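You operate a simulated robot arm through the tools that you are given. There is no shell and no other tool. Be economical: measure what you need, move in short steps, check, and stop when the job is done.

You are at the controls of a simulated robot arm. One attempt, no reset.

Task
Switch the coffee maker off, unplug it and leave it open to dry.
Fine: switch first; carafe on the cork mat, holder swung out, tank lid up.

The check looks at the end state, three seconds after you hand in, the way a careful person would. Anything else that was tipped, shoved, dropped, spilled or broken makes it a failure. A push-on lid holds only when it is set on centred and level and pressed home; a screw cap is set on level and turned clockwise until tight.

Robot
A 7-joint arm with a two-finger parallel gripper, fixed in place. Base frame: the origin is at the foot of the arm, x ahead of it, y to its left, z up. Readings come in m, rad, newtons and seconds.
With the tool pointing down near the work surface it reaches from about 0.34 to 0.78 m from the base axis. Its first joint turns from -2.897 to 2.897 rad. Payload 3.91 kg.
Tool frame: the origin (TCP) lies between the finger pads and is the grasp point; the fingertips stand 0.03 m ahead of it; z points along the fingers, y is the line along which they close. Largest opening 0.11 m; finger width 0.02, thickness 0.01; the body of the gripper, 0.048 by 0.112 m, starts 0.055 m behind the TCP.
Orientation is told as [roll, pitch, yaw] about the base's x, y, z axes, in that order, counted from this pose: with the fingers straight down and closing along the base's y, the tool's x points along the base's -x, its y along +y and its z along -z.

Tools
- The arm moves only by the tool arm_command. Its arguments are lists of equal length, an entry for each row: "dp": the shift along the base's x, y, z in m, a list of three; "rotation": the turn, a rotation vector about the base's x, y, z in rad, a list of three. In form: {"dp": [[x, y, z], ...], "rotation": [[rx, ry, rz], ...]}. A call has 1 to 20 rows; each row shifts and turns the commanded pose from where the row before left it. "jaw" is the closure, from 0 (fully open) to 1 (shut), set as the call begins (left out, the last holds). A row lasts 0.2 s, in which the tool goes at most 0.05 m and 0.15 rad; a call with a longer step from one row to the next is refused whole, and so is a gripper value outside its range. Where a pose cannot be reached the arm comes as near as it can. A force on the tool above 70 N (or 10 N above the force at the start of the call, whichever is more), or a blocked arm, ends the call early, and 0.2 s more pass. Each finger travels about 0.153 m/s and halts on what it meets, pressing with about 29 N; the grip force reading is that of the motor and also rises with nothing between the fingers. The clock runs only during rows and for 0.2 s after the last one: add rows that do not move to give the fingers time. It gives the time, the measured TCP pose, the force on the tool (base axes), the opening and the grip force at its end, in the units of the frame above (readings bear some noise).
- Cameras (640 x 400 px; columns grow to the right, rows downward): "scene" is fixed at [0.0586, -0.504, 1.8074]; the picture's right is [0.28, -0.96, 0.00], its down [-0.78, -0.23, -0.59] and it looks along [0.56, 0.17, -0.81] (base axes); focal length 332 px, centre (320, 200). "wrist" rides on the gripper at [0.077, 0.007, -0.115] in the tool frame; the picture's right is [-0.09, 1.00, 0.00], its down [-0.80, -0.07, -0.59] and it looks along [-0.59, -0.05, 0.80] (tool axes); focal length 270 px, centre (320, 200). There is no depth. A picture from a camera that has moved, and an enlarged one, comes with that camera's place and axes in the base frame and with its lens. The place of the scene camera against the robot may be out by one fixed shift of up to 0.018 m in any direction.
- capture(camera): a new picture of that camera. It takes no simulated time.
- move_column(by): slides the trunk up (or, below 0, down) by that many m; the arm rides with it, the base frame stays. It gives what a move gives, with no picture.
- zoom(camera, box): a new picture of the part [left, top, right, bottom] of that camera's present view, enlarged. It takes no simulated time.
- hand_in(): hands the job in; it is judged then, once.

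Go step by step. Nothing tells you positions but the pictures and the camera data: compare them with the known pose of the tool, close in by small moves and look again before you grip or let go. The budget is 120 turns and 84 pictures, counting those below and the enlarged ones. Unless the task says otherwise, let go and move clear before handing in, and close with one line.

The tools are called as name(argument=value, ...) on one line, values as JSON. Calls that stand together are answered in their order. arm_command: Moves the arm, as the interface text tells. Its arguments: {"type":"object","properties":{"dp":{"type":"array","items":{"type":"array","items":{"type":"number"}}},"rotation":{"type":"array","items":{"type":"array","items":{"type":"number"}}},"jaw":{"type":"number"}},"required":["dp","rotation"]} The other tools are called the same way: move_column (by) slides the trunk up or down; capture (camera) takes a picture; zoom (camera, box) takes an enlarged picture of a part of a camera's view; hand_in () hands the job in.

At the start:

```text
time_s: 0.0
tcp_pos: [0.3577, -0.1195, 1.3928]
tool_rot: [-0.001, 0.0, 0.0]
wrist_force: [0.1, -0.2, 0.5]
grip_width: 0.1099
grip_force: 0.0
trunk travel left (down, up): [-0.575, 0.035]
```

scene: 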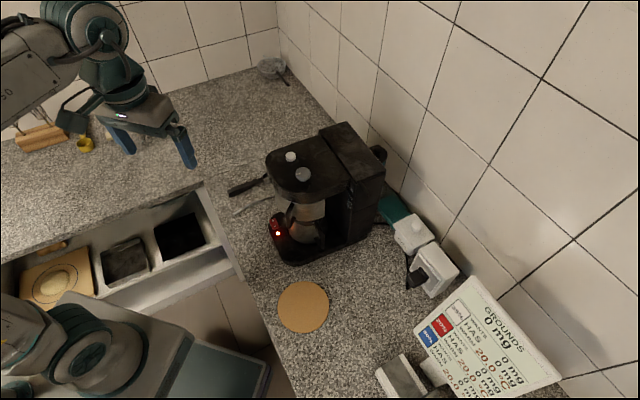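
wrist: 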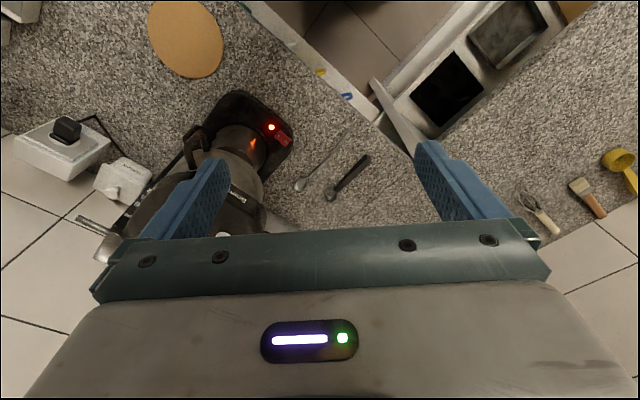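

I see a coffee maker with a lit red switch at its front, a cork mat near it, and sockets by the wall. I'll zoom in first to understand the parts.

zoom(camera="scene", box=[220, 100, 420, 225])

zoom(camera="scene", box=[240, 180, 480, 330])

zoom(camera="wrist", box=[0, 60, 340, 270])

```text
3.20 times, centred on (320, 162) of scene
camera zoom: at [0.0586, -0.504, 1.8074], right [0.28, -0.96, 0.0], down [-0.78, -0.23, -0.59], along [0.56, 0.17, -0.81], focal length 1062 px, centre (320, 320)
```

zoom: 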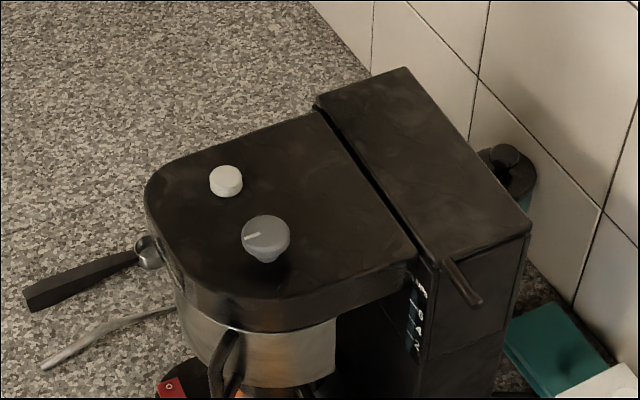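

```text
2.67 times, centred on (360, 255) of scene
camera zoom: at [0.0586, -0.504, 1.8074], right [0.28, -0.96, 0.0], down [-0.78, -0.23, -0.59], along [0.56, 0.17, -0.81], focal length 885 px, centre (213, 53)
```

zoom: 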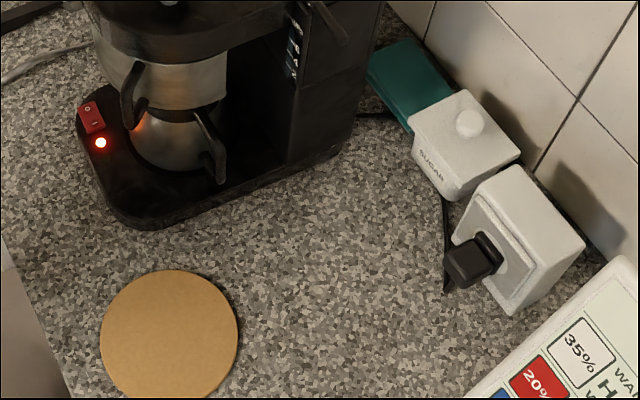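

```text
1.88 times, centred on (170, 165) of wrist
camera zoom: at [0.2803, -0.113, 1.5084], right [0.09, 1.0, 0.0], down [0.8, -0.07, 0.59], along [0.59, -0.05, -0.8], focal length 509 px, centre (602, 266)
```

zoom: 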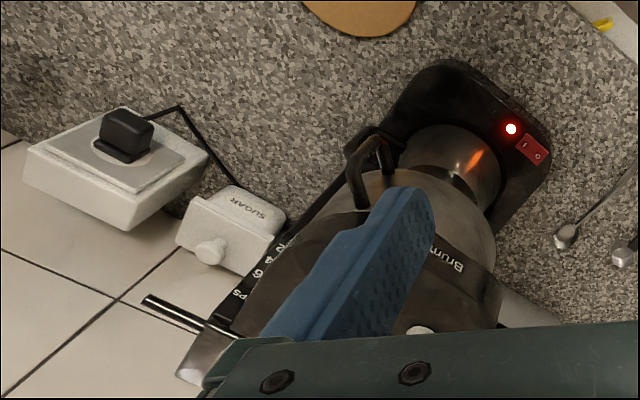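

The machine's front faces roughly (-0.64, +0.77) with its switch near (0.51, -0.21), the mat is near (0.31, -0.37), and the plug is in a box to the right. I'll move the wrist camera to look at the mat-facing side.

arm_command(dp=[[0, -0.04, -0.01], [0, -0.04, -0.01], [0, -0.04, -0.01], [0, -0.04, -0.01], [0, -0.04, -0.01], [0, -0.04, -0.01], [0, -0.04, -0.01], [0, -0.04, -0.01]], rotation=[[0, 0, 0.086], [0, 0, 0.086], [0, 0, 0.086], [0, 0, 0.086], [0, 0, 0.086], [0, 0, 0.086], [0, 0, 0.086], [0, 0, 0.086]])

capture(camera="wrist")

zoom(camera="scene", box=[370, 180, 600, 400])

```text
time_s: 1.8
tcp_pos: [0.3569, -0.4408, 1.3122]
tool_rot: [0.003, -0.001, 0.689]
wrist_force: [0.2, -1.2, -0.5]
grip_width: 0.1101
grip_force: 0.1
trunk travel left (down, up): [-0.575, 0.035]
```

```text
78 pictures are left
camera wrist: at [0.2933, -0.4859, 1.4274], right [-0.57, 0.82, 0.0], down [0.66, 0.45, 0.59], along [0.49, 0.34, -0.8], focal length 270 px, centre (320, 200)
```

wrist: 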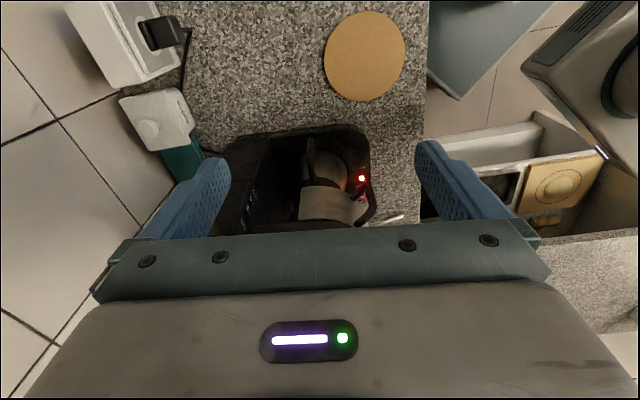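

```text
1.82 times, centred on (485, 290) of scene
camera zoom: at [0.0586, -0.504, 1.8074], right [0.28, -0.96, 0.0], down [-0.78, -0.23, -0.59], along [0.56, 0.17, -0.81], focal length 603 px, centre (20, 36)
```

zoom: 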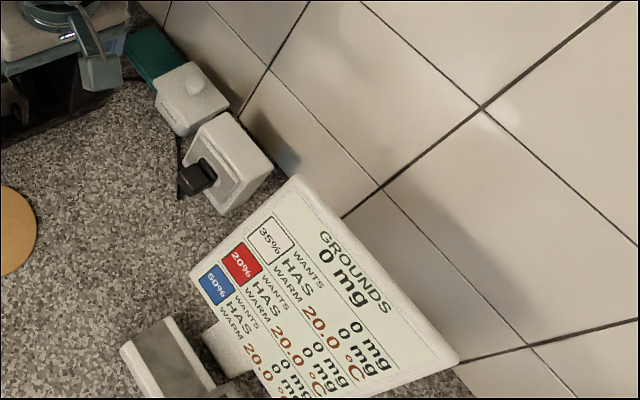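

The display is unrelated. I'll enlarge the machine and the plug from here.

zoom(camera="wrist", box=[210, 110, 430, 240])

zoom(camera="wrist", box=[50, 0, 250, 180])

```text
2.91 times, centred on (320, 175) of wrist
camera zoom: at [0.2933, -0.4859, 1.4274], right [-0.57, 0.82, 0.0], down [0.66, 0.45, 0.59], along [0.49, 0.34, -0.8], focal length 786 px, centre (320, 273)
```

zoom: 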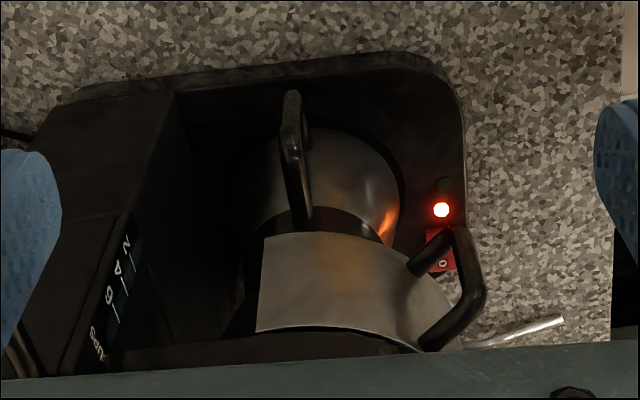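

```text
2.22 times, centred on (150, 90) of wrist
camera zoom: at [0.2933, -0.4859, 1.4274], right [-0.57, 0.82, 0.0], down [0.66, 0.45, 0.59], along [0.49, 0.34, -0.8], focal length 601 px, centre (698, 444)
```

zoom: 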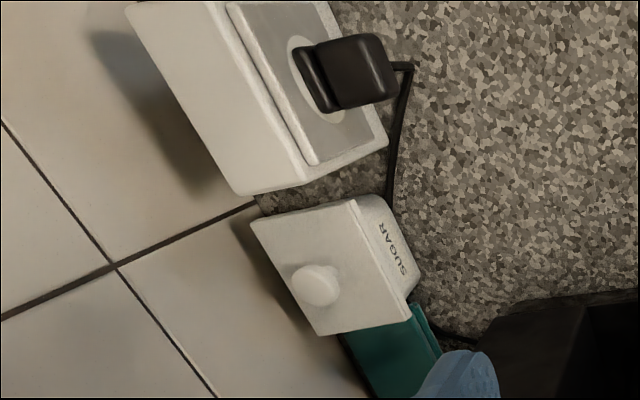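

The carafe handle points out toward the mat, and the holder's handle is at the front. Next I want a low frontal view to understand how the holder swings.

arm_command(dp=[[0, 0.037, 0], [0, 0.037, 0], [0, 0.037, 0], [0, 0.037, 0], [0, 0.037, 0], [0, 0.037, 0], [0, 0.037, 0], [0, 0.037, 0], [0, 0.037, 0], [0, 0.037, 0], [0, 0.037, 0], [0, 0.037, 0], [0.004, 0, -0.032], [0.004, 0, -0.032], [0.004, 0, -0.032], [0.004, 0, -0.032], [0.004, 0, -0.032]], rotation=[[0, 0, -0.1305], [0, 0, -0.1305], [0, 0, -0.1305], [0, 0, -0.1305], [0, 0, -0.1305], [0, 0, -0.1305], [0, 0, -0.1305], [0, 0, -0.1305], [0, 0, -0.1305], [0, 0, -0.1305], [0, 0, -0.1305], [0, 0, -0.1305], [-0.0924, -0.0768, 0], [-0.0924, -0.0768, 0], [-0.0924, -0.0768, 0], [-0.0924, -0.0768, 0], [-0.0924, -0.0768, 0]])

capture(camera="wrist")

```text
time_s: 5.4
tcp_pos: [0.3789, 0.0046, 1.152]
tool_rot: [0.0, -0.602, -0.874]
wrist_force: [0.0, -0.1, 0.2]
grip_width: 0.1098
grip_force: 0.1
trunk travel left (down, up): [-0.575, 0.035]
```

```text
74 pictures are left
camera wrist: at [0.3015, 0.107, 1.2042], right [0.81, 0.58, 0.05], down [0.15, -0.29, 0.94], along [0.56, -0.76, -0.33], focal length 270 px, centre (320, 200)
```

wrist: 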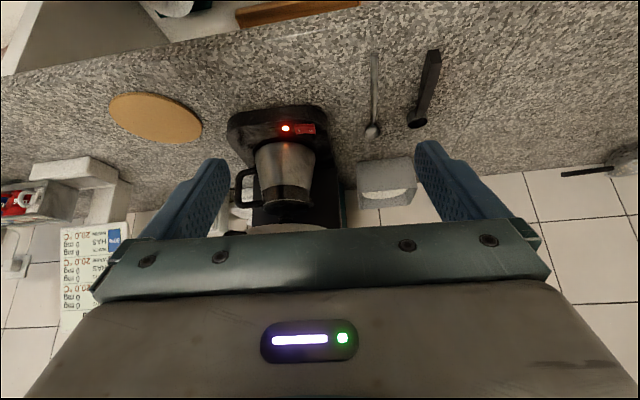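

The gripper hides the upper part; I'll tilt further to bring the holder into view, and enlarge.

arm_command(dp=[[0, 0, 0], [0, 0, 0], [0, 0, 0], [0, 0, 0]], rotation=[[-0.077, -0.064, 0], [-0.077, -0.064, 0], [-0.077, -0.064, 0], [-0.077, -0.064, 0]])

zoom(camera="wrist", box=[190, 0, 410, 220])

```text
time_s: 6.4
tcp_pos: [0.3795, 0.0048, 1.1528]
tool_rot: [0.002, -1.001, -0.879]
wrist_force: [0.4, -0.9, 0.3]
grip_width: 0.1097
grip_force: 0.0
trunk travel left (down, up): [-0.575, 0.035]
```

```text
1.82 times, centred on (300, 110) of wrist
camera zoom: at [0.2961, 0.1148, 1.1511], right [0.8, 0.6, 0.07], down [-0.1, 0.01, 1.0], along [0.6, -0.8, 0.06], focal length 491 px, centre (356, 364)
```

zoom: 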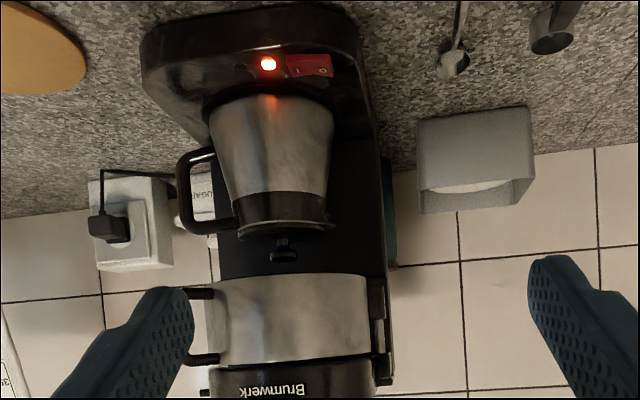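

Now it's clear: the holder hinges on the far side (+x,+y) with its loop handle on the mat side, so it swings out forward. Now a close look at the switch.

zoom(camera="wrist", box=[255, 0, 335, 50])

zoom(camera="scene", box=[255, 200, 325, 260])

```text
8.00 times, centred on (295, 25) of wrist
camera zoom: at [0.2961, 0.1148, 1.1511], right [0.8, 0.6, 0.07], down [-0.1, 0.01, 1.0], along [0.6, -0.8, 0.06], focal length 2162 px, centre (520, 1600)
```

zoom: 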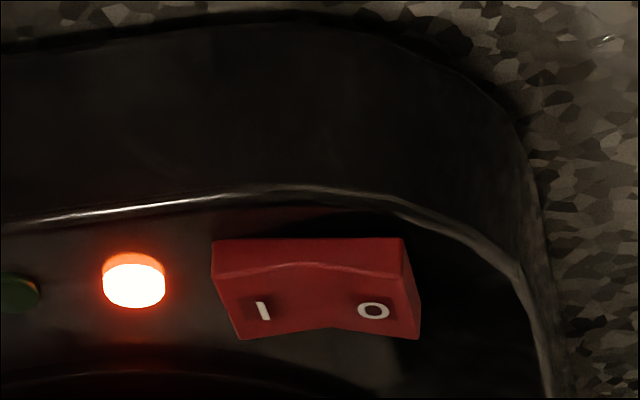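

```text
6.67 times, centred on (290, 230) of scene
camera zoom: at [0.0586, -0.504, 1.8074], right [0.28, -0.96, 0.0], down [-0.78, -0.23, -0.59], along [0.56, 0.17, -0.81], focal length 2212 px, centre (520, 0)
```

zoom: 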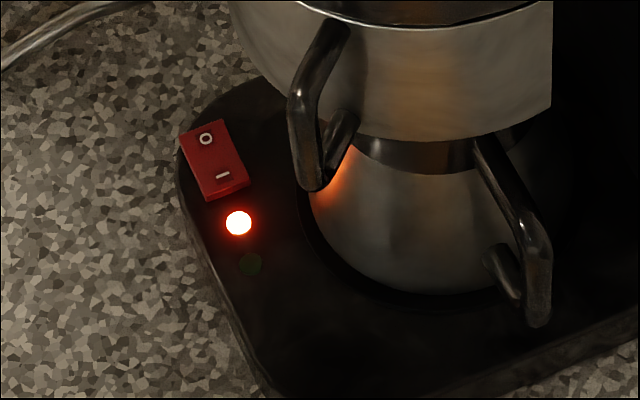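

The rocker lies on top of the plate with the O end raised at about (0.526, -0.209, 0.945). The head overhangs it, so I'll come in tilted from the front with closed fingers, stopping short to look.

arm_command(dp=[[0.0175, -0.029, -0.026], [0.0175, -0.029, -0.026], [0.0175, -0.029, -0.026], [0.0175, -0.029, -0.026], [0, 0, 0]], rotation=[[0.0385, 0.032, 0], [0.0385, 0.032, 0], [0.0385, 0.032, 0], [0.0385, 0.032, 0], [0, 0, 0]], jaw=1)

capture(camera="wrist")

zoom(camera="scene", box=[200, 160, 360, 260])

```text
time_s: 7.6
tcp_pos: [0.4524, -0.1078, 1.0511]
tool_rot: [0.002, -0.799, -0.878]
wrist_force: [0.2, 0.2, 0.6]
grip_width: 0.0
grip_force: 28.8
out of reach, approached as far as the arm can: row 1
trunk travel left (down, up): [-0.575, 0.035]
```

```text
70 pictures are left
camera wrist: at [0.3715, -0.0002, 1.0771], right [0.8, 0.59, 0.06], down [0.03, -0.15, 0.99], along [0.59, -0.79, -0.14], focal length 270 px, centre (320, 200)
```

wrist: 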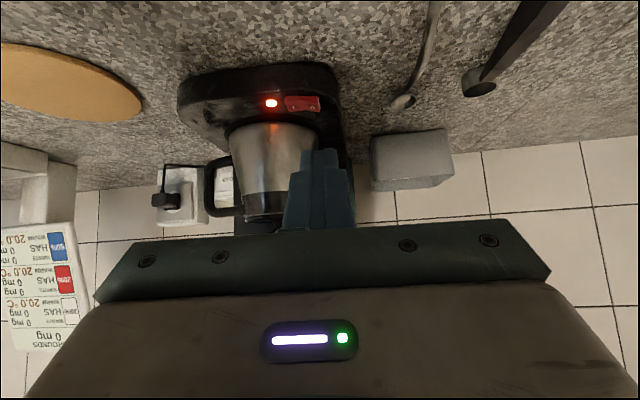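

```text
4.00 times, centred on (280, 210) of scene
camera zoom: at [0.0586, -0.504, 1.8074], right [0.28, -0.96, 0.0], down [-0.78, -0.23, -0.59], along [0.56, 0.17, -0.81], focal length 1327 px, centre (480, 160)
```

zoom: 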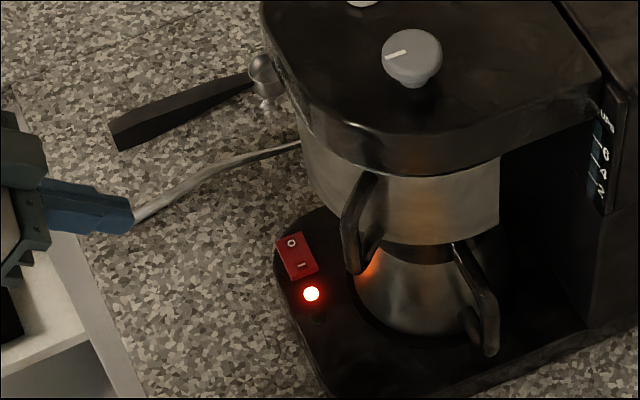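

The wrist and scene rays agree on the O end at about (0.521, -0.205, 0.943). I'll hover just above it.

arm_command(dp=[[0.0209, -0.028, -0.016], [0.0209, -0.028, -0.016], [0.0209, -0.028, -0.016], [0, 0, 0]], rotation=[[0, 0, 0], [0, 0, 0], [0, 0, 0], [0, 0, 0]])

zoom(camera="wrist", box=[220, 60, 420, 185])

zoom(camera="scene", box=[240, 190, 340, 260])

```text
time_s: 8.6
tcp_pos: [0.5157, -0.1926, 1.0029]
tool_rot: [0.001, -0.801, -0.878]
wrist_force: [-0.2, 0.0, 0.4]
grip_width: 0.0
grip_force: 29.1
trunk travel left (down, up): [-0.575, 0.035]
```

```text
3.20 times, centred on (320, 122) of wrist
camera zoom: at [0.4345, -0.0839, 1.029], right [0.81, 0.59, 0.06], down [0.03, -0.15, 0.99], along [0.59, -0.79, -0.13], focal length 865 px, centre (320, 448)
```

zoom: 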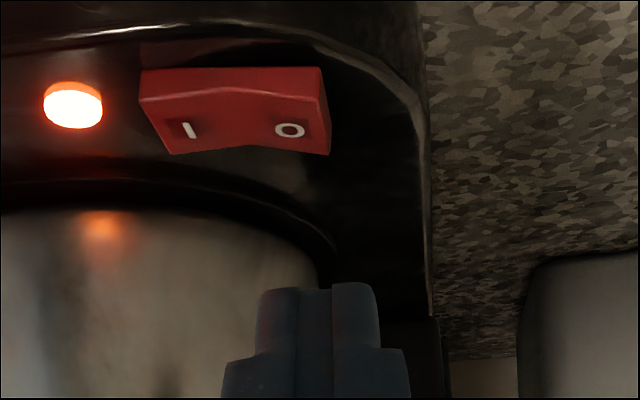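

```text
5.71 times, centred on (290, 225) of scene
camera zoom: at [0.0586, -0.504, 1.8074], right [0.28, -0.96, 0.0], down [-0.78, -0.23, -0.59], along [0.56, 0.17, -0.81], focal length 1896 px, centre (491, 57)
```

zoom: 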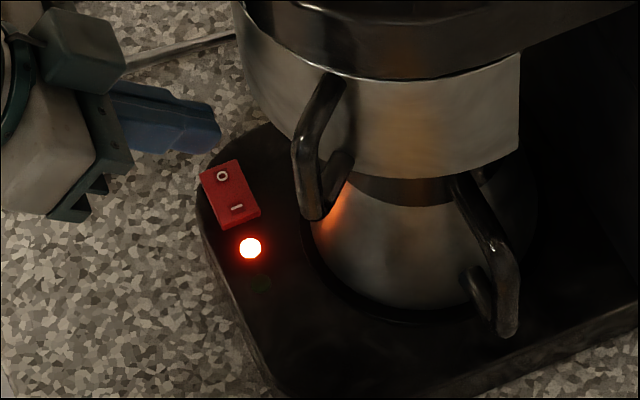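

The tip is directly above and slightly outward of the O mark. I'll press down in small steps.

arm_command(dp=[[0.001, -0.0044, -0.01], [0, 0, -0.01], [0, 0, -0.004], [0, 0, -0.004]], rotation=[[0, 0, 0], [0, 0, 0], [0, 0, 0], [0, 0, 0]])

zoom(camera="wrist", box=[220, 60, 420, 185])

```text
time_s: 9.6
tcp_pos: [0.5172, -0.1981, 0.9763]
tool_rot: [0.002, -0.8, -0.877]
wrist_force: [0.1, 0.4, -0.7]
grip_width: 0.0
grip_force: 28.8
trunk travel left (down, up): [-0.575, 0.035]
```

```text
3.20 times, centred on (320, 122) of wrist
camera zoom: at [0.4355, -0.0886, 1.0011], right [0.81, 0.59, 0.06], down [0.03, -0.15, 0.99], along [0.59, -0.79, -0.13], focal length 865 px, centre (320, 448)
```

zoom: 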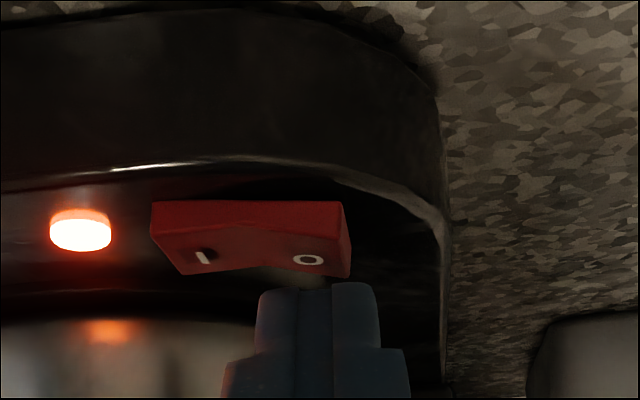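

Nearly touching; the tip is lined up on O. Continue down.

arm_command(dp=[[0, 0, -0.004], [0, 0, -0.003], [0, 0, -0.003]], rotation=[[0, 0, 0], [0, 0, 0], [0, 0, 0]])

zoom(camera="wrist", box=[220, 60, 420, 185])

```text
time_s: 10.4
tcp_pos: [0.5162, -0.1965, 0.9711]
tool_rot: [0.005, -0.81, -0.88]
wrist_force: [-3.7, 1.5, 31.3]
grip_width: 0.0
grip_force: 29.0
trunk travel left (down, up): [-0.575, 0.035]
```

```text
3.20 times, centred on (320, 122) of wrist
camera zoom: at [0.4351, -0.0882, 0.9942], right [0.8, 0.59, 0.07], down [0.02, -0.14, 0.99], along [0.59, -0.79, -0.13], focal length 865 px, centre (320, 448)
```

zoom: 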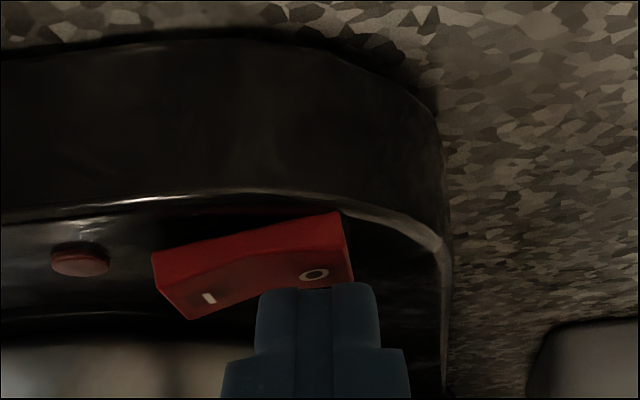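

The light is out and the rocker sits on O: switched off. I'll back off and go look at the plug from above.

arm_command(dp=[[0, 0, 0.02], [-0.03, 0.035, 0.018], [-0.03, 0.035, 0.018], [-0.03, 0.035, 0.018], [-0.027, 0, 0.04], [-0.027, 0, 0.04], [-0.027, 0, 0.04], [-0.027, 0, 0.035], [0, -0.041, 0], [0, -0.041, 0], [0, -0.041, 0], [0, -0.041, 0], [0, -0.041, 0], [0, -0.041, 0], [0, -0.041, 0], [0, -0.041, 0], [0, -0.041, 0], [0, -0.041, 0]], rotation=[[0, 0, 0], [0, 0, 0], [0, 0, 0], [0, 0, 0], [0.0616, 0.0512, 0], [0.0616, 0.0512, 0], [0.0616, 0.0512, 0], [0.0616, 0.0512, 0], [0.0616, 0.0512, 0], [0.0616, 0.0512, 0], [0.0616, 0.0512, 0], [0.0616, 0.0512, 0], [0.0616, 0.0512, 0], [0.0616, 0.0512, 0], [0, 0, 0], [0, 0, 0], [0, 0, 0], [0, 0, 0]])

capture(camera="wrist")

```text
time_s: 14.2
tcp_pos: [0.3295, -0.5032, 1.1963]
tool_rot: [0.001, 0.001, -0.878]
wrist_force: [0.6, -0.5, 0.5]
grip_width: 0.0
grip_force: 29.2
out of reach, approached as far as the arm can: row 4, 5
trunk travel left (down, up): [-0.575, 0.035]
```

```text
64 pictures are left
camera wrist: at [0.2857, -0.4411, 1.3122], right [0.82, 0.57, 0.0], down [0.46, -0.66, 0.59], along [0.34, -0.49, -0.8], focal length 270 px, centre (320, 200)
```

wrist: 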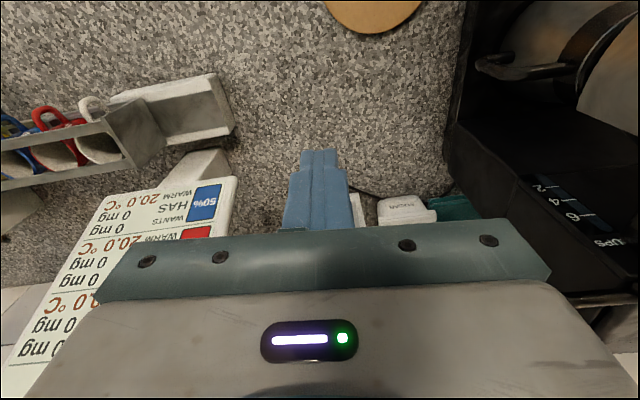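

The gripper hides the plug; I'll tilt and open the jaws to see it.

arm_command(dp=[[-0.01, 0.02, 0], [-0.01, 0.02, 0], [0, 0, 0], [0, 0, 0]], rotation=[[-0.1, -0.083, 0], [-0.1, -0.083, 0], [-0.1, -0.083, 0], [-0.0, -0.0, 0]], jaw=0)

capture(camera="wrist")

zoom(camera="wrist", box=[260, 80, 460, 220])

```text
time_s: 15.2
tcp_pos: [0.3086, -0.4611, 1.1979]
tool_rot: [0.003, -0.39, -0.877]
wrist_force: [-0.3, 0.6, -1.3]
grip_width: 0.1099
grip_force: 0.1
trunk travel left (down, up): [-0.575, 0.035]
```

```text
63 pictures are left
camera wrist: at [0.2411, -0.3695, 1.2754], right [0.82, 0.57, 0.04], down [0.27, -0.44, 0.85], along [0.51, -0.69, -0.52], focal length 270 px, centre (320, 200)
```

wrist: 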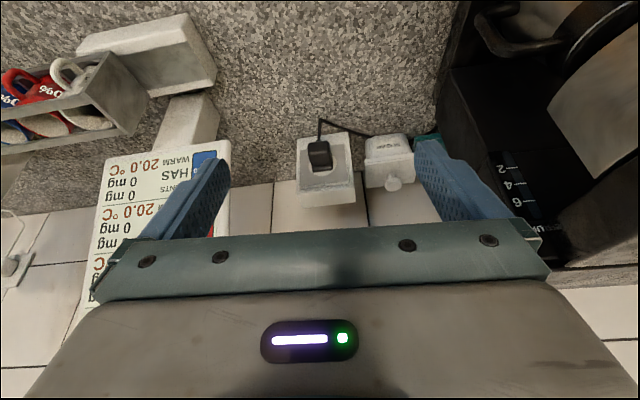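

```text
2.86 times, centred on (360, 150) of wrist
camera zoom: at [0.2411, -0.3695, 1.2754], right [0.82, 0.57, 0.04], down [0.27, -0.44, 0.85], along [0.51, -0.69, -0.52], focal length 772 px, centre (206, 343)
```

zoom: 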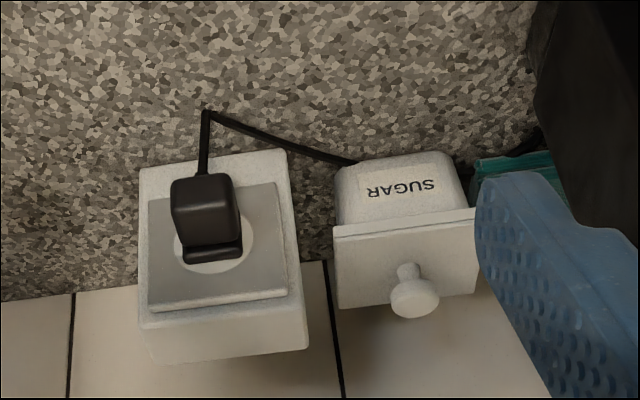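

The plug is clear now: it sits in a box face parallel to the wall, near (0.444, -0.638, 0.975), with its cable dropping from underneath. I'll approach pitched from the front with jaws partly open.

arm_command(dp=[[0.02, -0.027, -0.028], [0.02, -0.027, -0.028], [0.02, -0.027, -0.028], [0.02, -0.027, -0.028], [0.018, -0.025, -0.026], [0, 0, 0]], rotation=[[-0.063, -0.0525, 0.005], [-0.063, -0.0525, 0.005], [-0.063, -0.0525, 0.005], [-0.063, -0.0525, 0.005], [-0.063, -0.0525, 0.005], [0, 0, 0]], jaw=0.4)

capture(camera="wrist")

zoom(camera="scene", box=[360, 200, 500, 300])

```text
time_s: 16.6
tcp_pos: [0.408, -0.5943, 1.0595]
tool_rot: [-0.005, -0.8, -0.848]
wrist_force: [-0.4, -0.5, -0.8]
grip_width: 0.0661
grip_force: 0.1
trunk travel left (down, up): [-0.575, 0.035]
```

```text
61 pictures are left
camera wrist: at [0.3231, -0.4881, 1.0863], right [0.79, 0.61, 0.06], down [0.04, -0.14, 0.99], along [0.61, -0.78, -0.13], focal length 270 px, centre (320, 200)
```

wrist: 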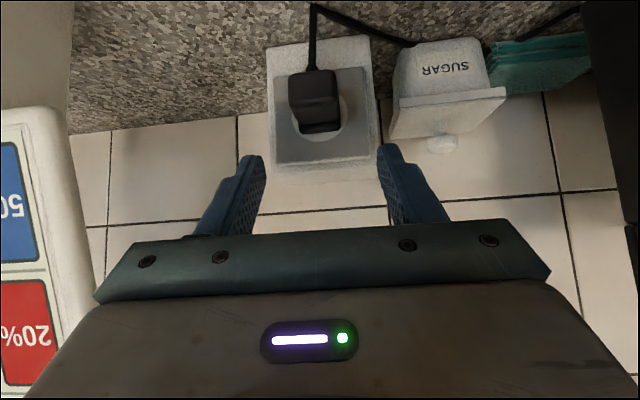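

```text
4.00 times, centred on (430, 250) of scene
camera zoom: at [0.0586, -0.504, 1.8074], right [0.28, -0.96, 0.0], down [-0.78, -0.23, -0.59], along [0.56, 0.17, -0.81], focal length 1327 px, centre (-120, 0)
```

zoom: 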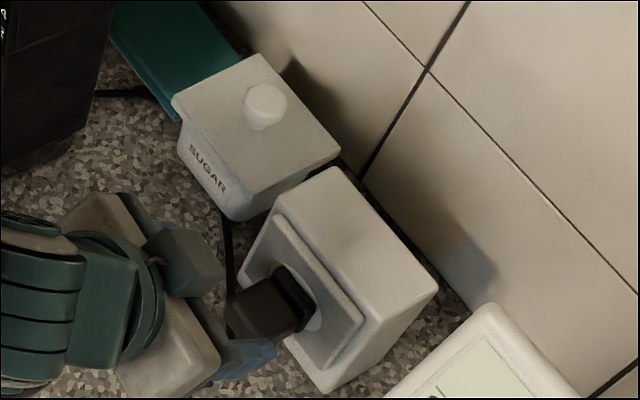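

The wall and box look to be at 45°, so I'll set yaw to -0.785 and move in to straddle the plug, stopping slightly short.

arm_command(dp=[[0.004, -0.018, -0.023], [0.008, -0.008, -0.012], [0.008, -0.008, -0.012], [0, 0, 0]], rotation=[[0, 0, 0.032], [0, 0, 0.031], [0, 0, 0], [0, 0, 0]])

capture(camera="wrist")

zoom(camera="scene", box=[360, 200, 500, 300])

```text
time_s: 17.6
tcp_pos: [0.4276, -0.6301, 1.013]
tool_rot: [-0.003, -0.8, -0.787]
wrist_force: [0.1, -0.2, 0.4]
grip_width: 0.0661
grip_force: 0.0
trunk travel left (down, up): [-0.575, 0.035]
```

```text
59 pictures are left
camera wrist: at [0.3366, -0.5276, 1.0386], right [0.75, 0.66, 0.06], down [0.04, -0.14, 0.99], along [0.66, -0.74, -0.14], focal length 270 px, centre (320, 200)
```

wrist: 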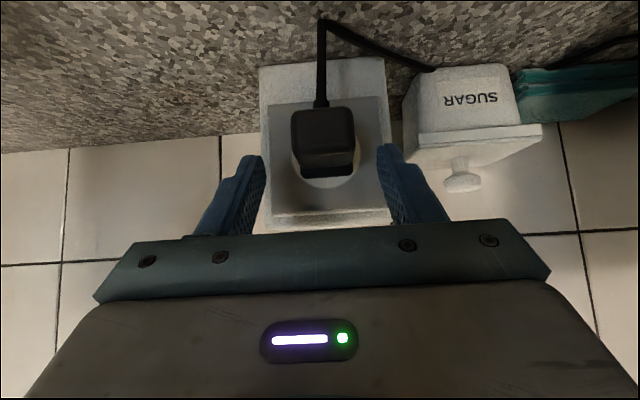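

```text
4.00 times, centred on (430, 250) of scene
camera zoom: at [0.0586, -0.504, 1.8074], right [0.28, -0.96, 0.0], down [-0.78, -0.23, -0.59], along [0.56, 0.17, -0.81], focal length 1327 px, centre (-120, 0)
```

zoom: 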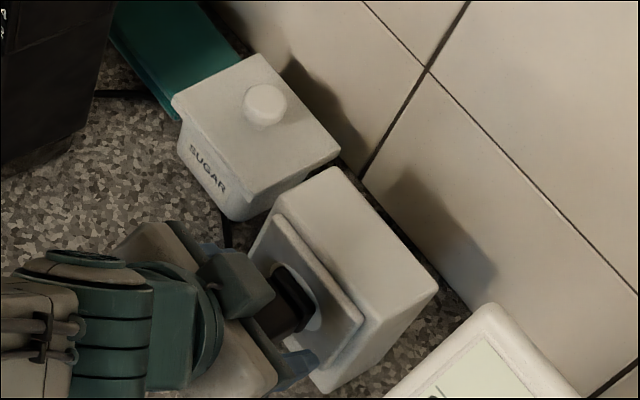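

The plug's outer face centre triangulates to (0.4435, -0.642, 0.973). I'll move onto it and close.

arm_command(dp=[[0.009, -0.007, -0.016], [0.009, -0.007, -0.015], [0, 0, 0]], rotation=[[0, 0, 0], [0, 0, 0], [0, 0, 0]])

arm_command(dp=[[0, 0, 0], [0, 0, 0], [0, 0, 0]], rotation=[[0, 0, 0], [0, 0, 0], [0, 0, 0]], jaw=1)

capture(camera="wrist")

```text
time_s: 18.4
tcp_pos: [0.4442, -0.6413, 0.9841]
tool_rot: [-0.006, -0.802, -0.785]
wrist_force: [-7.0, 6.2, 7.2]
grip_width: 0.0661
grip_force: 0.1
trunk travel left (down, up): [-0.575, 0.035]
```

```text
time_s: 19.2
tcp_pos: [0.4436, -0.6415, 0.9821]
tool_rot: [-0.004, -0.798, -0.787]
wrist_force: [-6.3, 8.3, -3.5]
grip_width: 0.0357
grip_force: 29.1
trunk travel left (down, up): [-0.575, 0.035]
```

```text
57 pictures are left
camera wrist: at [0.3535, -0.541, 1.0073], right [0.75, 0.66, 0.06], down [0.05, -0.14, 0.99], along [0.66, -0.74, -0.14], focal length 270 px, centre (320, 200)
```

wrist: 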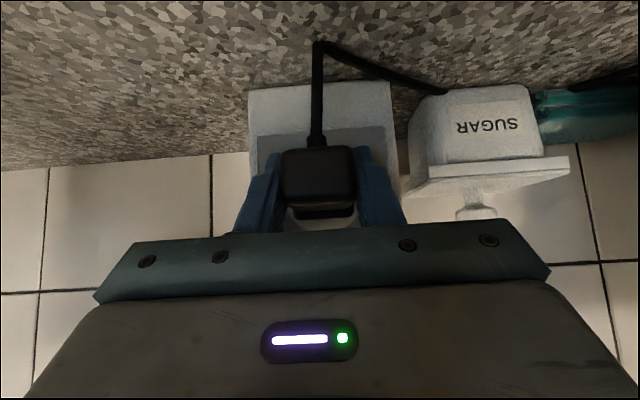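

The plug is held (36 mm). I'll pull straight out along the box normal.

arm_command(dp=[[-0.005, 0.005, 0], [-0.007, 0.007, 0], [-0.007, 0.007, 0], [-0.007, 0.007, 0], [-0.007, 0.007, 0], [-0.007, 0.007, 0], [0, 0, 0]], rotation=[[0, 0, 0], [0, 0, 0], [0, 0, 0], [0, 0, 0], [0, 0, 0], [0, 0, 0], [0, 0, 0]])

capture(camera="wrist")

zoom(camera="scene", box=[340, 190, 500, 300])

```text
time_s: 20.8
tcp_pos: [0.4047, -0.6018, 0.9835]
tool_rot: [-0.002, -0.799, -0.786]
wrist_force: [-0.1, 0.4, 0.1]
grip_width: 0.0356
grip_force: 28.9
trunk travel left (down, up): [-0.575, 0.035]
```

```text
56 pictures are left
camera wrist: at [0.3142, -0.5016, 1.0076], right [0.75, 0.66, 0.06], down [0.04, -0.14, 0.99], along [0.66, -0.74, -0.14], focal length 270 px, centre (320, 200)
```

wrist: 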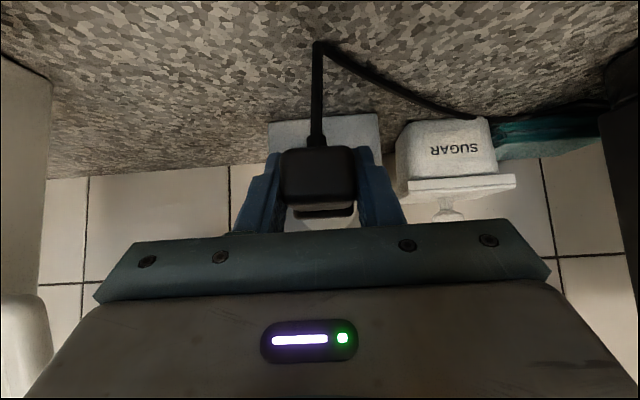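

```text
3.64 times, centred on (420, 245) of scene
camera zoom: at [0.0586, -0.504, 1.8074], right [0.28, -0.96, 0.0], down [-0.78, -0.23, -0.59], along [0.56, 0.17, -0.81], focal length 1207 px, centre (-44, 36)
```

zoom: 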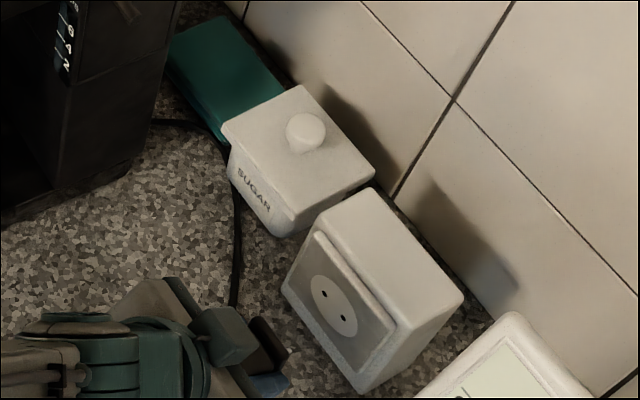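

Unplugged; the socket holes are visible. I'll move the plug a bit further clear and lower it to the counter.

arm_command(dp=[[-0.01, 0.01, -0.01], [-0.01, 0.01, -0.01], [0, 0, -0.01], [0, 0, -0.005], [0, 0, -0.004]], rotation=[[0, 0, 0], [0, 0, 0], [0, 0, 0], [0, 0, 0], [0, 0, 0]])

capture(camera="wrist")

```text
time_s: 22.0
tcp_pos: [0.3847, -0.5833, 0.943]
tool_rot: [-0.003, -0.801, -0.787]
wrist_force: [-0.3, 0.5, -1.1]
grip_width: 0.0356
grip_force: 29.5
trunk travel left (down, up): [-0.575, 0.035]
```

```text
54 pictures are left
camera wrist: at [0.2946, -0.4819, 0.9683], right [0.75, 0.66, 0.06], down [0.04, -0.14, 0.99], along [0.66, -0.74, -0.13], focal length 270 px, centre (320, 200)
```

wrist: 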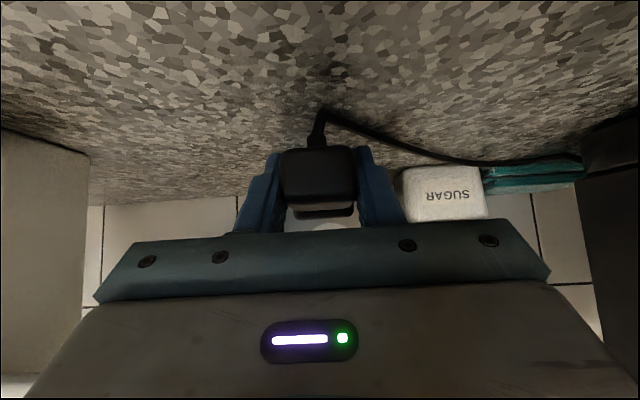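

Still free; continue lowering gently.

arm_command(dp=[[0, 0, -0.004], [0, 0, -0.004]], rotation=[[0, 0, 0], [0, 0, 0]])

arm_command(dp=[[0, 0, -0.003], [0, 0, -0.003]], rotation=[[0, 0, 0], [0, 0, 0]])

```text
time_s: 22.6
tcp_pos: [0.3853, -0.5834, 0.9344]
tool_rot: [-0.003, -0.8, -0.787]
wrist_force: [-0.9, 0.4, -1.1]
grip_width: 0.0355
grip_force: 28.9
trunk travel left (down, up): [-0.575, 0.035]
```

```text
time_s: 23.2
tcp_pos: [0.3851, -0.5832, 0.9284]
tool_rot: [-0.005, -0.798, -0.785]
wrist_force: [0.0, 0.1, -0.3]
grip_width: 0.0356
grip_force: 28.9
trunk travel left (down, up): [-0.575, 0.035]
```

No contact yet; checking from the scene.

zoom(camera="wrist", box=[220, 80, 420, 240])

arm_command(dp=[[0, 0, -0.003], [0, 0, -0.003]], rotation=[[0, 0, 0], [0, 0, 0]])

```text
2.50 times, centred on (320, 160) of wrist
camera zoom: at [0.2945, -0.4822, 0.954], right [0.75, 0.66, 0.06], down [0.04, -0.14, 0.99], along [0.66, -0.74, -0.14], focal length 676 px, centre (320, 300)
```

zoom: 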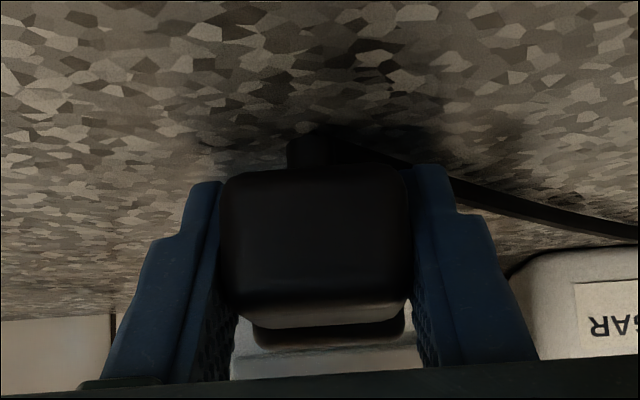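

```text
time_s: 23.8
tcp_pos: [0.3845, -0.5837, 0.9283]
tool_rot: [-0.008, -0.81, -0.785]
wrist_force: [-0.8, 1.5, 23.7]
grip_width: 0.0356
grip_force: 28.6
trunk travel left (down, up): [-0.575, 0.035]
```

Contact felt (surface is at about z = 0.90). I'll release and back away along the tool axis.

arm_command(dp=[[0, 0, 0.004], [0, 0, 0], [0, 0, 0], [-0.005, 0.005, 0.007], [-0.01, 0.01, 0.014], [-0.015, 0.015, 0.021], [-0.015, 0.015, 0.021], [-0.015, 0.015, 0.021]], rotation=[[0, 0, 0], [0, 0, 0], [0, 0, 0], [0, 0, 0], [0, 0, 0], [0, 0, 0], [0, 0, 0], [0, 0, 0]], jaw=0.4)

capture(camera="wrist")

capture(camera="scene")

```text
time_s: 25.6
tcp_pos: [0.3238, -0.5231, 1.0106]
tool_rot: [-0.005, -0.8, -0.788]
wrist_force: [-0.3, 0.0, 0.6]
grip_width: 0.0661
grip_force: 0.1
trunk travel left (down, up): [-0.575, 0.035]
```

```text
52 pictures are left
camera wrist: at [0.2331, -0.4217, 1.0367], right [0.75, 0.66, 0.06], down [0.04, -0.14, 0.99], along [0.66, -0.74, -0.14], focal length 270 px, centre (320, 200)
```

wrist: 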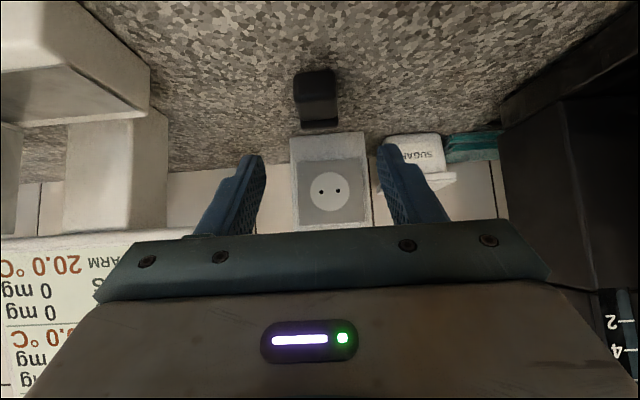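

```text
51 pictures are left
```

scene: 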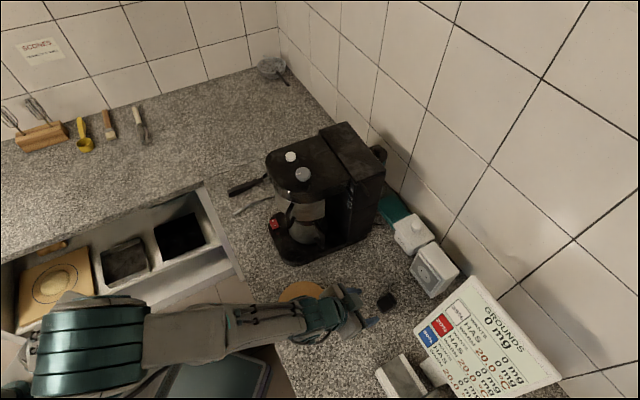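

The plug lies on the counter and the socket is empty. Next I'll swing around to look at the carafe and holder from the mat side, at a low angle.

arm_command(dp=[[0, 0.01, 0.03], [0, 0.01, 0.03], [0, 0.01, 0.03], [0, 0.01, 0.01], [0, 0.01, 0], [0, 0.01, 0], [0, 0.01, 0], [0, 0.01, 0], [0, 0.01, 0], [0, 0, -0.0]], rotation=[[0, 0, 0.148], [0, 0, 0.148], [0, 0, 0.148], [0, 0, 0.148], [0, 0, 0.148], [0, 0, 0.148], [0, 0, 0.148], [0, 0, 0.148], [0, 0, 0.148], [0, 0, 0.148]])

capture(camera="wrist")

```text
time_s: 27.8
tcp_pos: [0.3254, -0.4324, 1.1115]
tool_rot: [-0.004, -0.8, 0.697]
wrist_force: [-0.4, 0.0, -0.2]
grip_width: 0.0658
grip_force: 0.0
trunk travel left (down, up): [-0.575, 0.035]
```

```text
50 pictures are left
camera wrist: at [0.2169, -0.5144, 1.1362], right [-0.59, 0.81, 0.06], down [0.14, 0.03, 0.99], along [0.79, 0.59, -0.13], focal length 270 px, centre (320, 200)
```

wrist: 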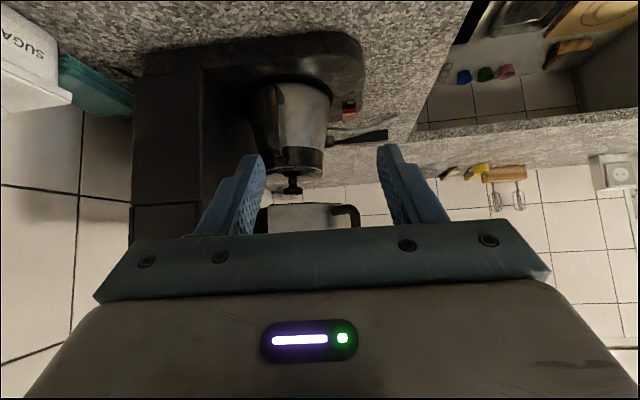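

zoom(camera="wrist", box=[200, 20, 420, 240])

```text
1.82 times, centred on (310, 130) of wrist
camera zoom: at [0.2169, -0.5144, 1.1362], right [-0.59, 0.81, 0.06], down [0.14, 0.03, 0.99], along [0.79, 0.59, -0.13], focal length 491 px, centre (338, 327)
```

zoom: 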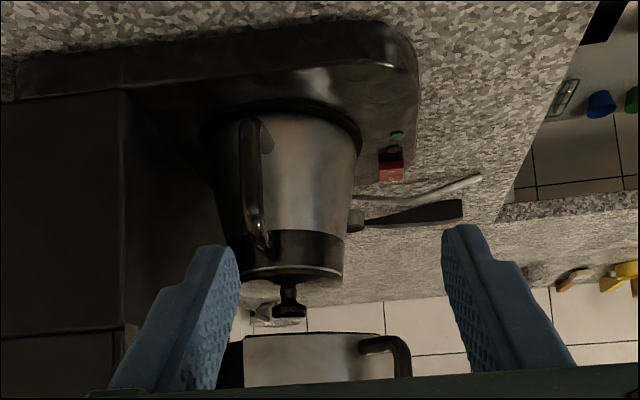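

The carafe stands free under the holder with about 1.5 cm of clearance above its lid knob. Its handle's vertical bar is near (0.47, -0.384, 1.00). I'll move to a pre-grasp in front of the handle.

arm_command(dp=[[0.021, -0.004, -0.02], [0.021, -0.004, -0.02], [0.021, -0.004, -0.02], [0.02, -0.004, -0.02], [0, 0, 0]], rotation=[[0, 0, 0.05], [0, 0, 0.05], [0.0715, -0.0695, 0], [0.0715, -0.0695, 0], [0, 0, 0]])

capture(camera="wrist")

zoom(camera="scene", box=[250, 200, 370, 290])

```text
time_s: 29.0
tcp_pos: [0.408, -0.4484, 1.0304]
tool_rot: [-0.002, -1.001, 0.79]
wrist_force: [0.4, -0.2, 0.3]
grip_width: 0.0661
grip_force: 0.0
trunk travel left (down, up): [-0.575, 0.035]
```

```text
48 pictures are left
camera wrist: at [0.3066, -0.5414, 1.0282], right [-0.67, 0.73, 0.07], down [0.0, -0.1, 1.0], along [0.74, 0.67, 0.06], focal length 270 px, centre (320, 200)
```

wrist: 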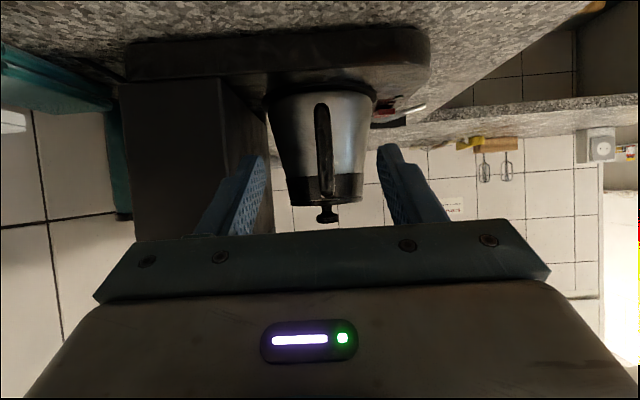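

```text
4.44 times, centred on (310, 245) of scene
camera zoom: at [0.0586, -0.504, 1.8074], right [0.28, -0.96, 0.0], down [-0.78, -0.23, -0.59], along [0.56, 0.17, -0.81], focal length 1475 px, centre (364, 0)
```

zoom: 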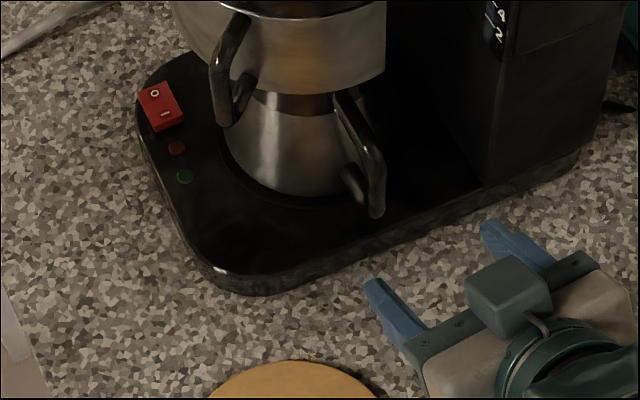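

The handle is dead ahead and aligned. Moving in so the bar sits between the pads.

arm_command(dp=[[0.015, 0.016, -0.007], [0.015, 0.016, -0.007], [0.015, 0.016, -0.007], [0.015, 0.015, -0.006], [0, 0, 0]], rotation=[[0, 0, 0], [0, 0, 0], [0, 0, 0], [0, 0, 0], [0, 0, 0]])

capture(camera="wrist")

zoom(camera="scene", box=[250, 200, 370, 290])

```text
time_s: 30.2
tcp_pos: [0.4687, -0.386, 1.004]
tool_rot: [-0.002, -1.0, 0.792]
wrist_force: [0.1, -0.1, 0.2]
grip_width: 0.0661
grip_force: 0.1
trunk travel left (down, up): [-0.575, 0.035]
```

```text
46 pictures are left
camera wrist: at [0.3664, -0.4785, 1.0015], right [-0.67, 0.74, 0.07], down [0.0, -0.1, 1.0], along [0.74, 0.67, 0.06], focal length 270 px, centre (320, 200)
```

wrist: 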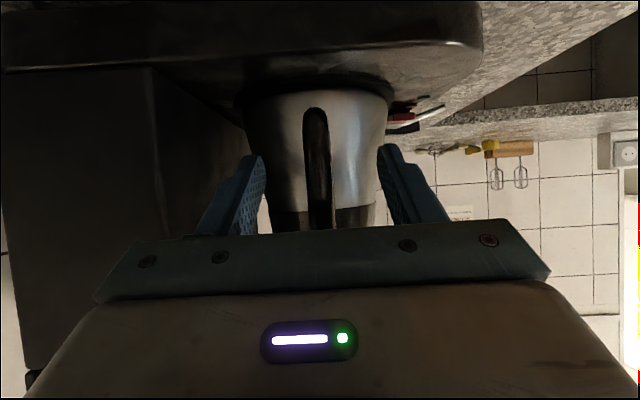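

```text
4.44 times, centred on (310, 245) of scene
camera zoom: at [0.0586, -0.504, 1.8074], right [0.28, -0.96, 0.0], down [-0.78, -0.23, -0.59], along [0.56, 0.17, -0.81], focal length 1475 px, centre (364, 0)
```

zoom: 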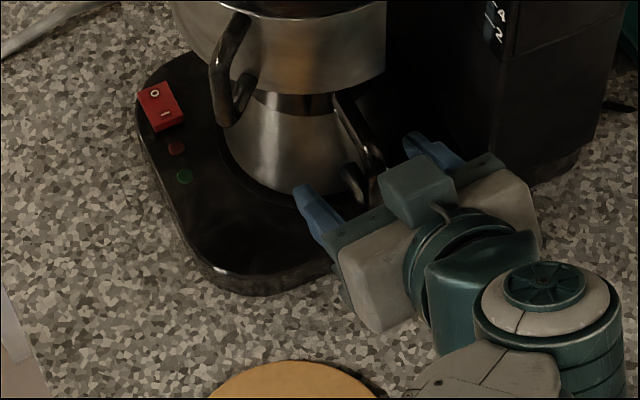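

The bar is between the pads. Closing the jaws.

arm_command(dp=[[0, 0, 0], [0, 0, 0], [0, 0, 0], [0, 0, 0]], rotation=[[0, 0, 0], [0, 0, 0], [0, 0, 0], [0, 0, 0]], jaw=1)

arm_command(dp=[[0, 0, 0.003], [0, 0, 0.003], [0, 0, 0]], rotation=[[0, 0, 0], [0, 0, 0], [0, 0, 0]])

capture(camera="wrist")

```text
time_s: 31.2
tcp_pos: [0.4681, -0.3844, 1.0031]
tool_rot: [-0.003, -1.001, 0.791]
wrist_force: [0.3, 1.0, -0.9]
grip_width: 0.0138
grip_force: 28.8
trunk travel left (down, up): [-0.575, 0.035]
```

```text
time_s: 32.0
tcp_pos: [0.4681, -0.3855, 1.0103]
tool_rot: [0.0, -0.998, 0.79]
wrist_force: [-1.2, -1.1, -7.2]
grip_width: 0.0139
grip_force: 29.0
trunk travel left (down, up): [-0.575, 0.035]
```

```text
44 pictures are left
camera wrist: at [0.3664, -0.4792, 1.0074], right [-0.67, 0.73, 0.07], down [0.0, -0.1, 1.0], along [0.74, 0.67, 0.06], focal length 270 px, centre (320, 200)
```

wrist: 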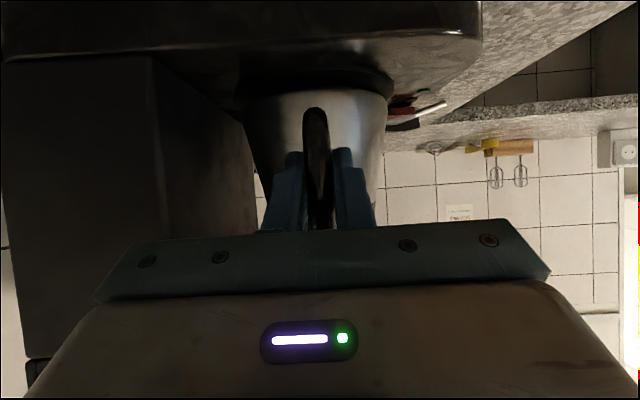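

About 7 N is carried. I'll zoom to see whether the carafe is level and off the plate.

zoom(camera="wrist", box=[220, 50, 420, 175])

zoom(camera="scene", box=[270, 190, 350, 250])

```text
3.20 times, centred on (320, 112) of wrist
camera zoom: at [0.3664, -0.4792, 1.0074], right [-0.67, 0.73, 0.07], down [0.0, -0.1, 1.0], along [0.74, 0.67, 0.06], focal length 865 px, centre (320, 480)
```

zoom: 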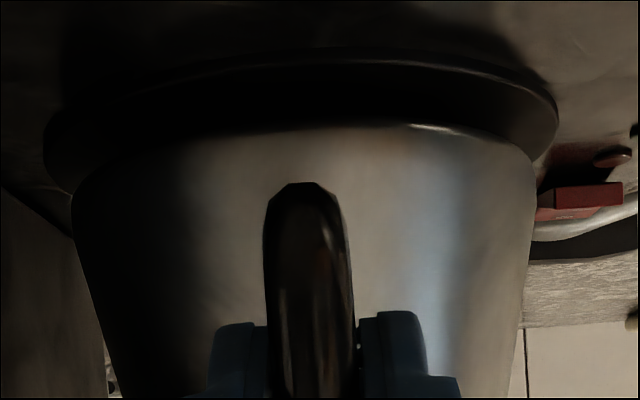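

```text
6.67 times, centred on (310, 220) of scene
camera zoom: at [0.0586, -0.504, 1.8074], right [0.28, -0.96, 0.0], down [-0.78, -0.23, -0.59], along [0.56, 0.17, -0.81], focal length 2212 px, centre (387, 67)
```

zoom: 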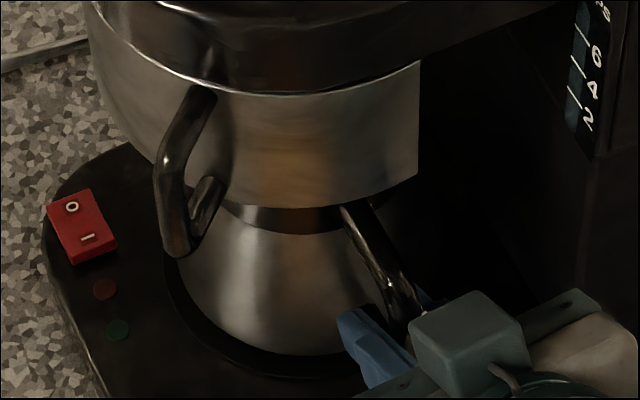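

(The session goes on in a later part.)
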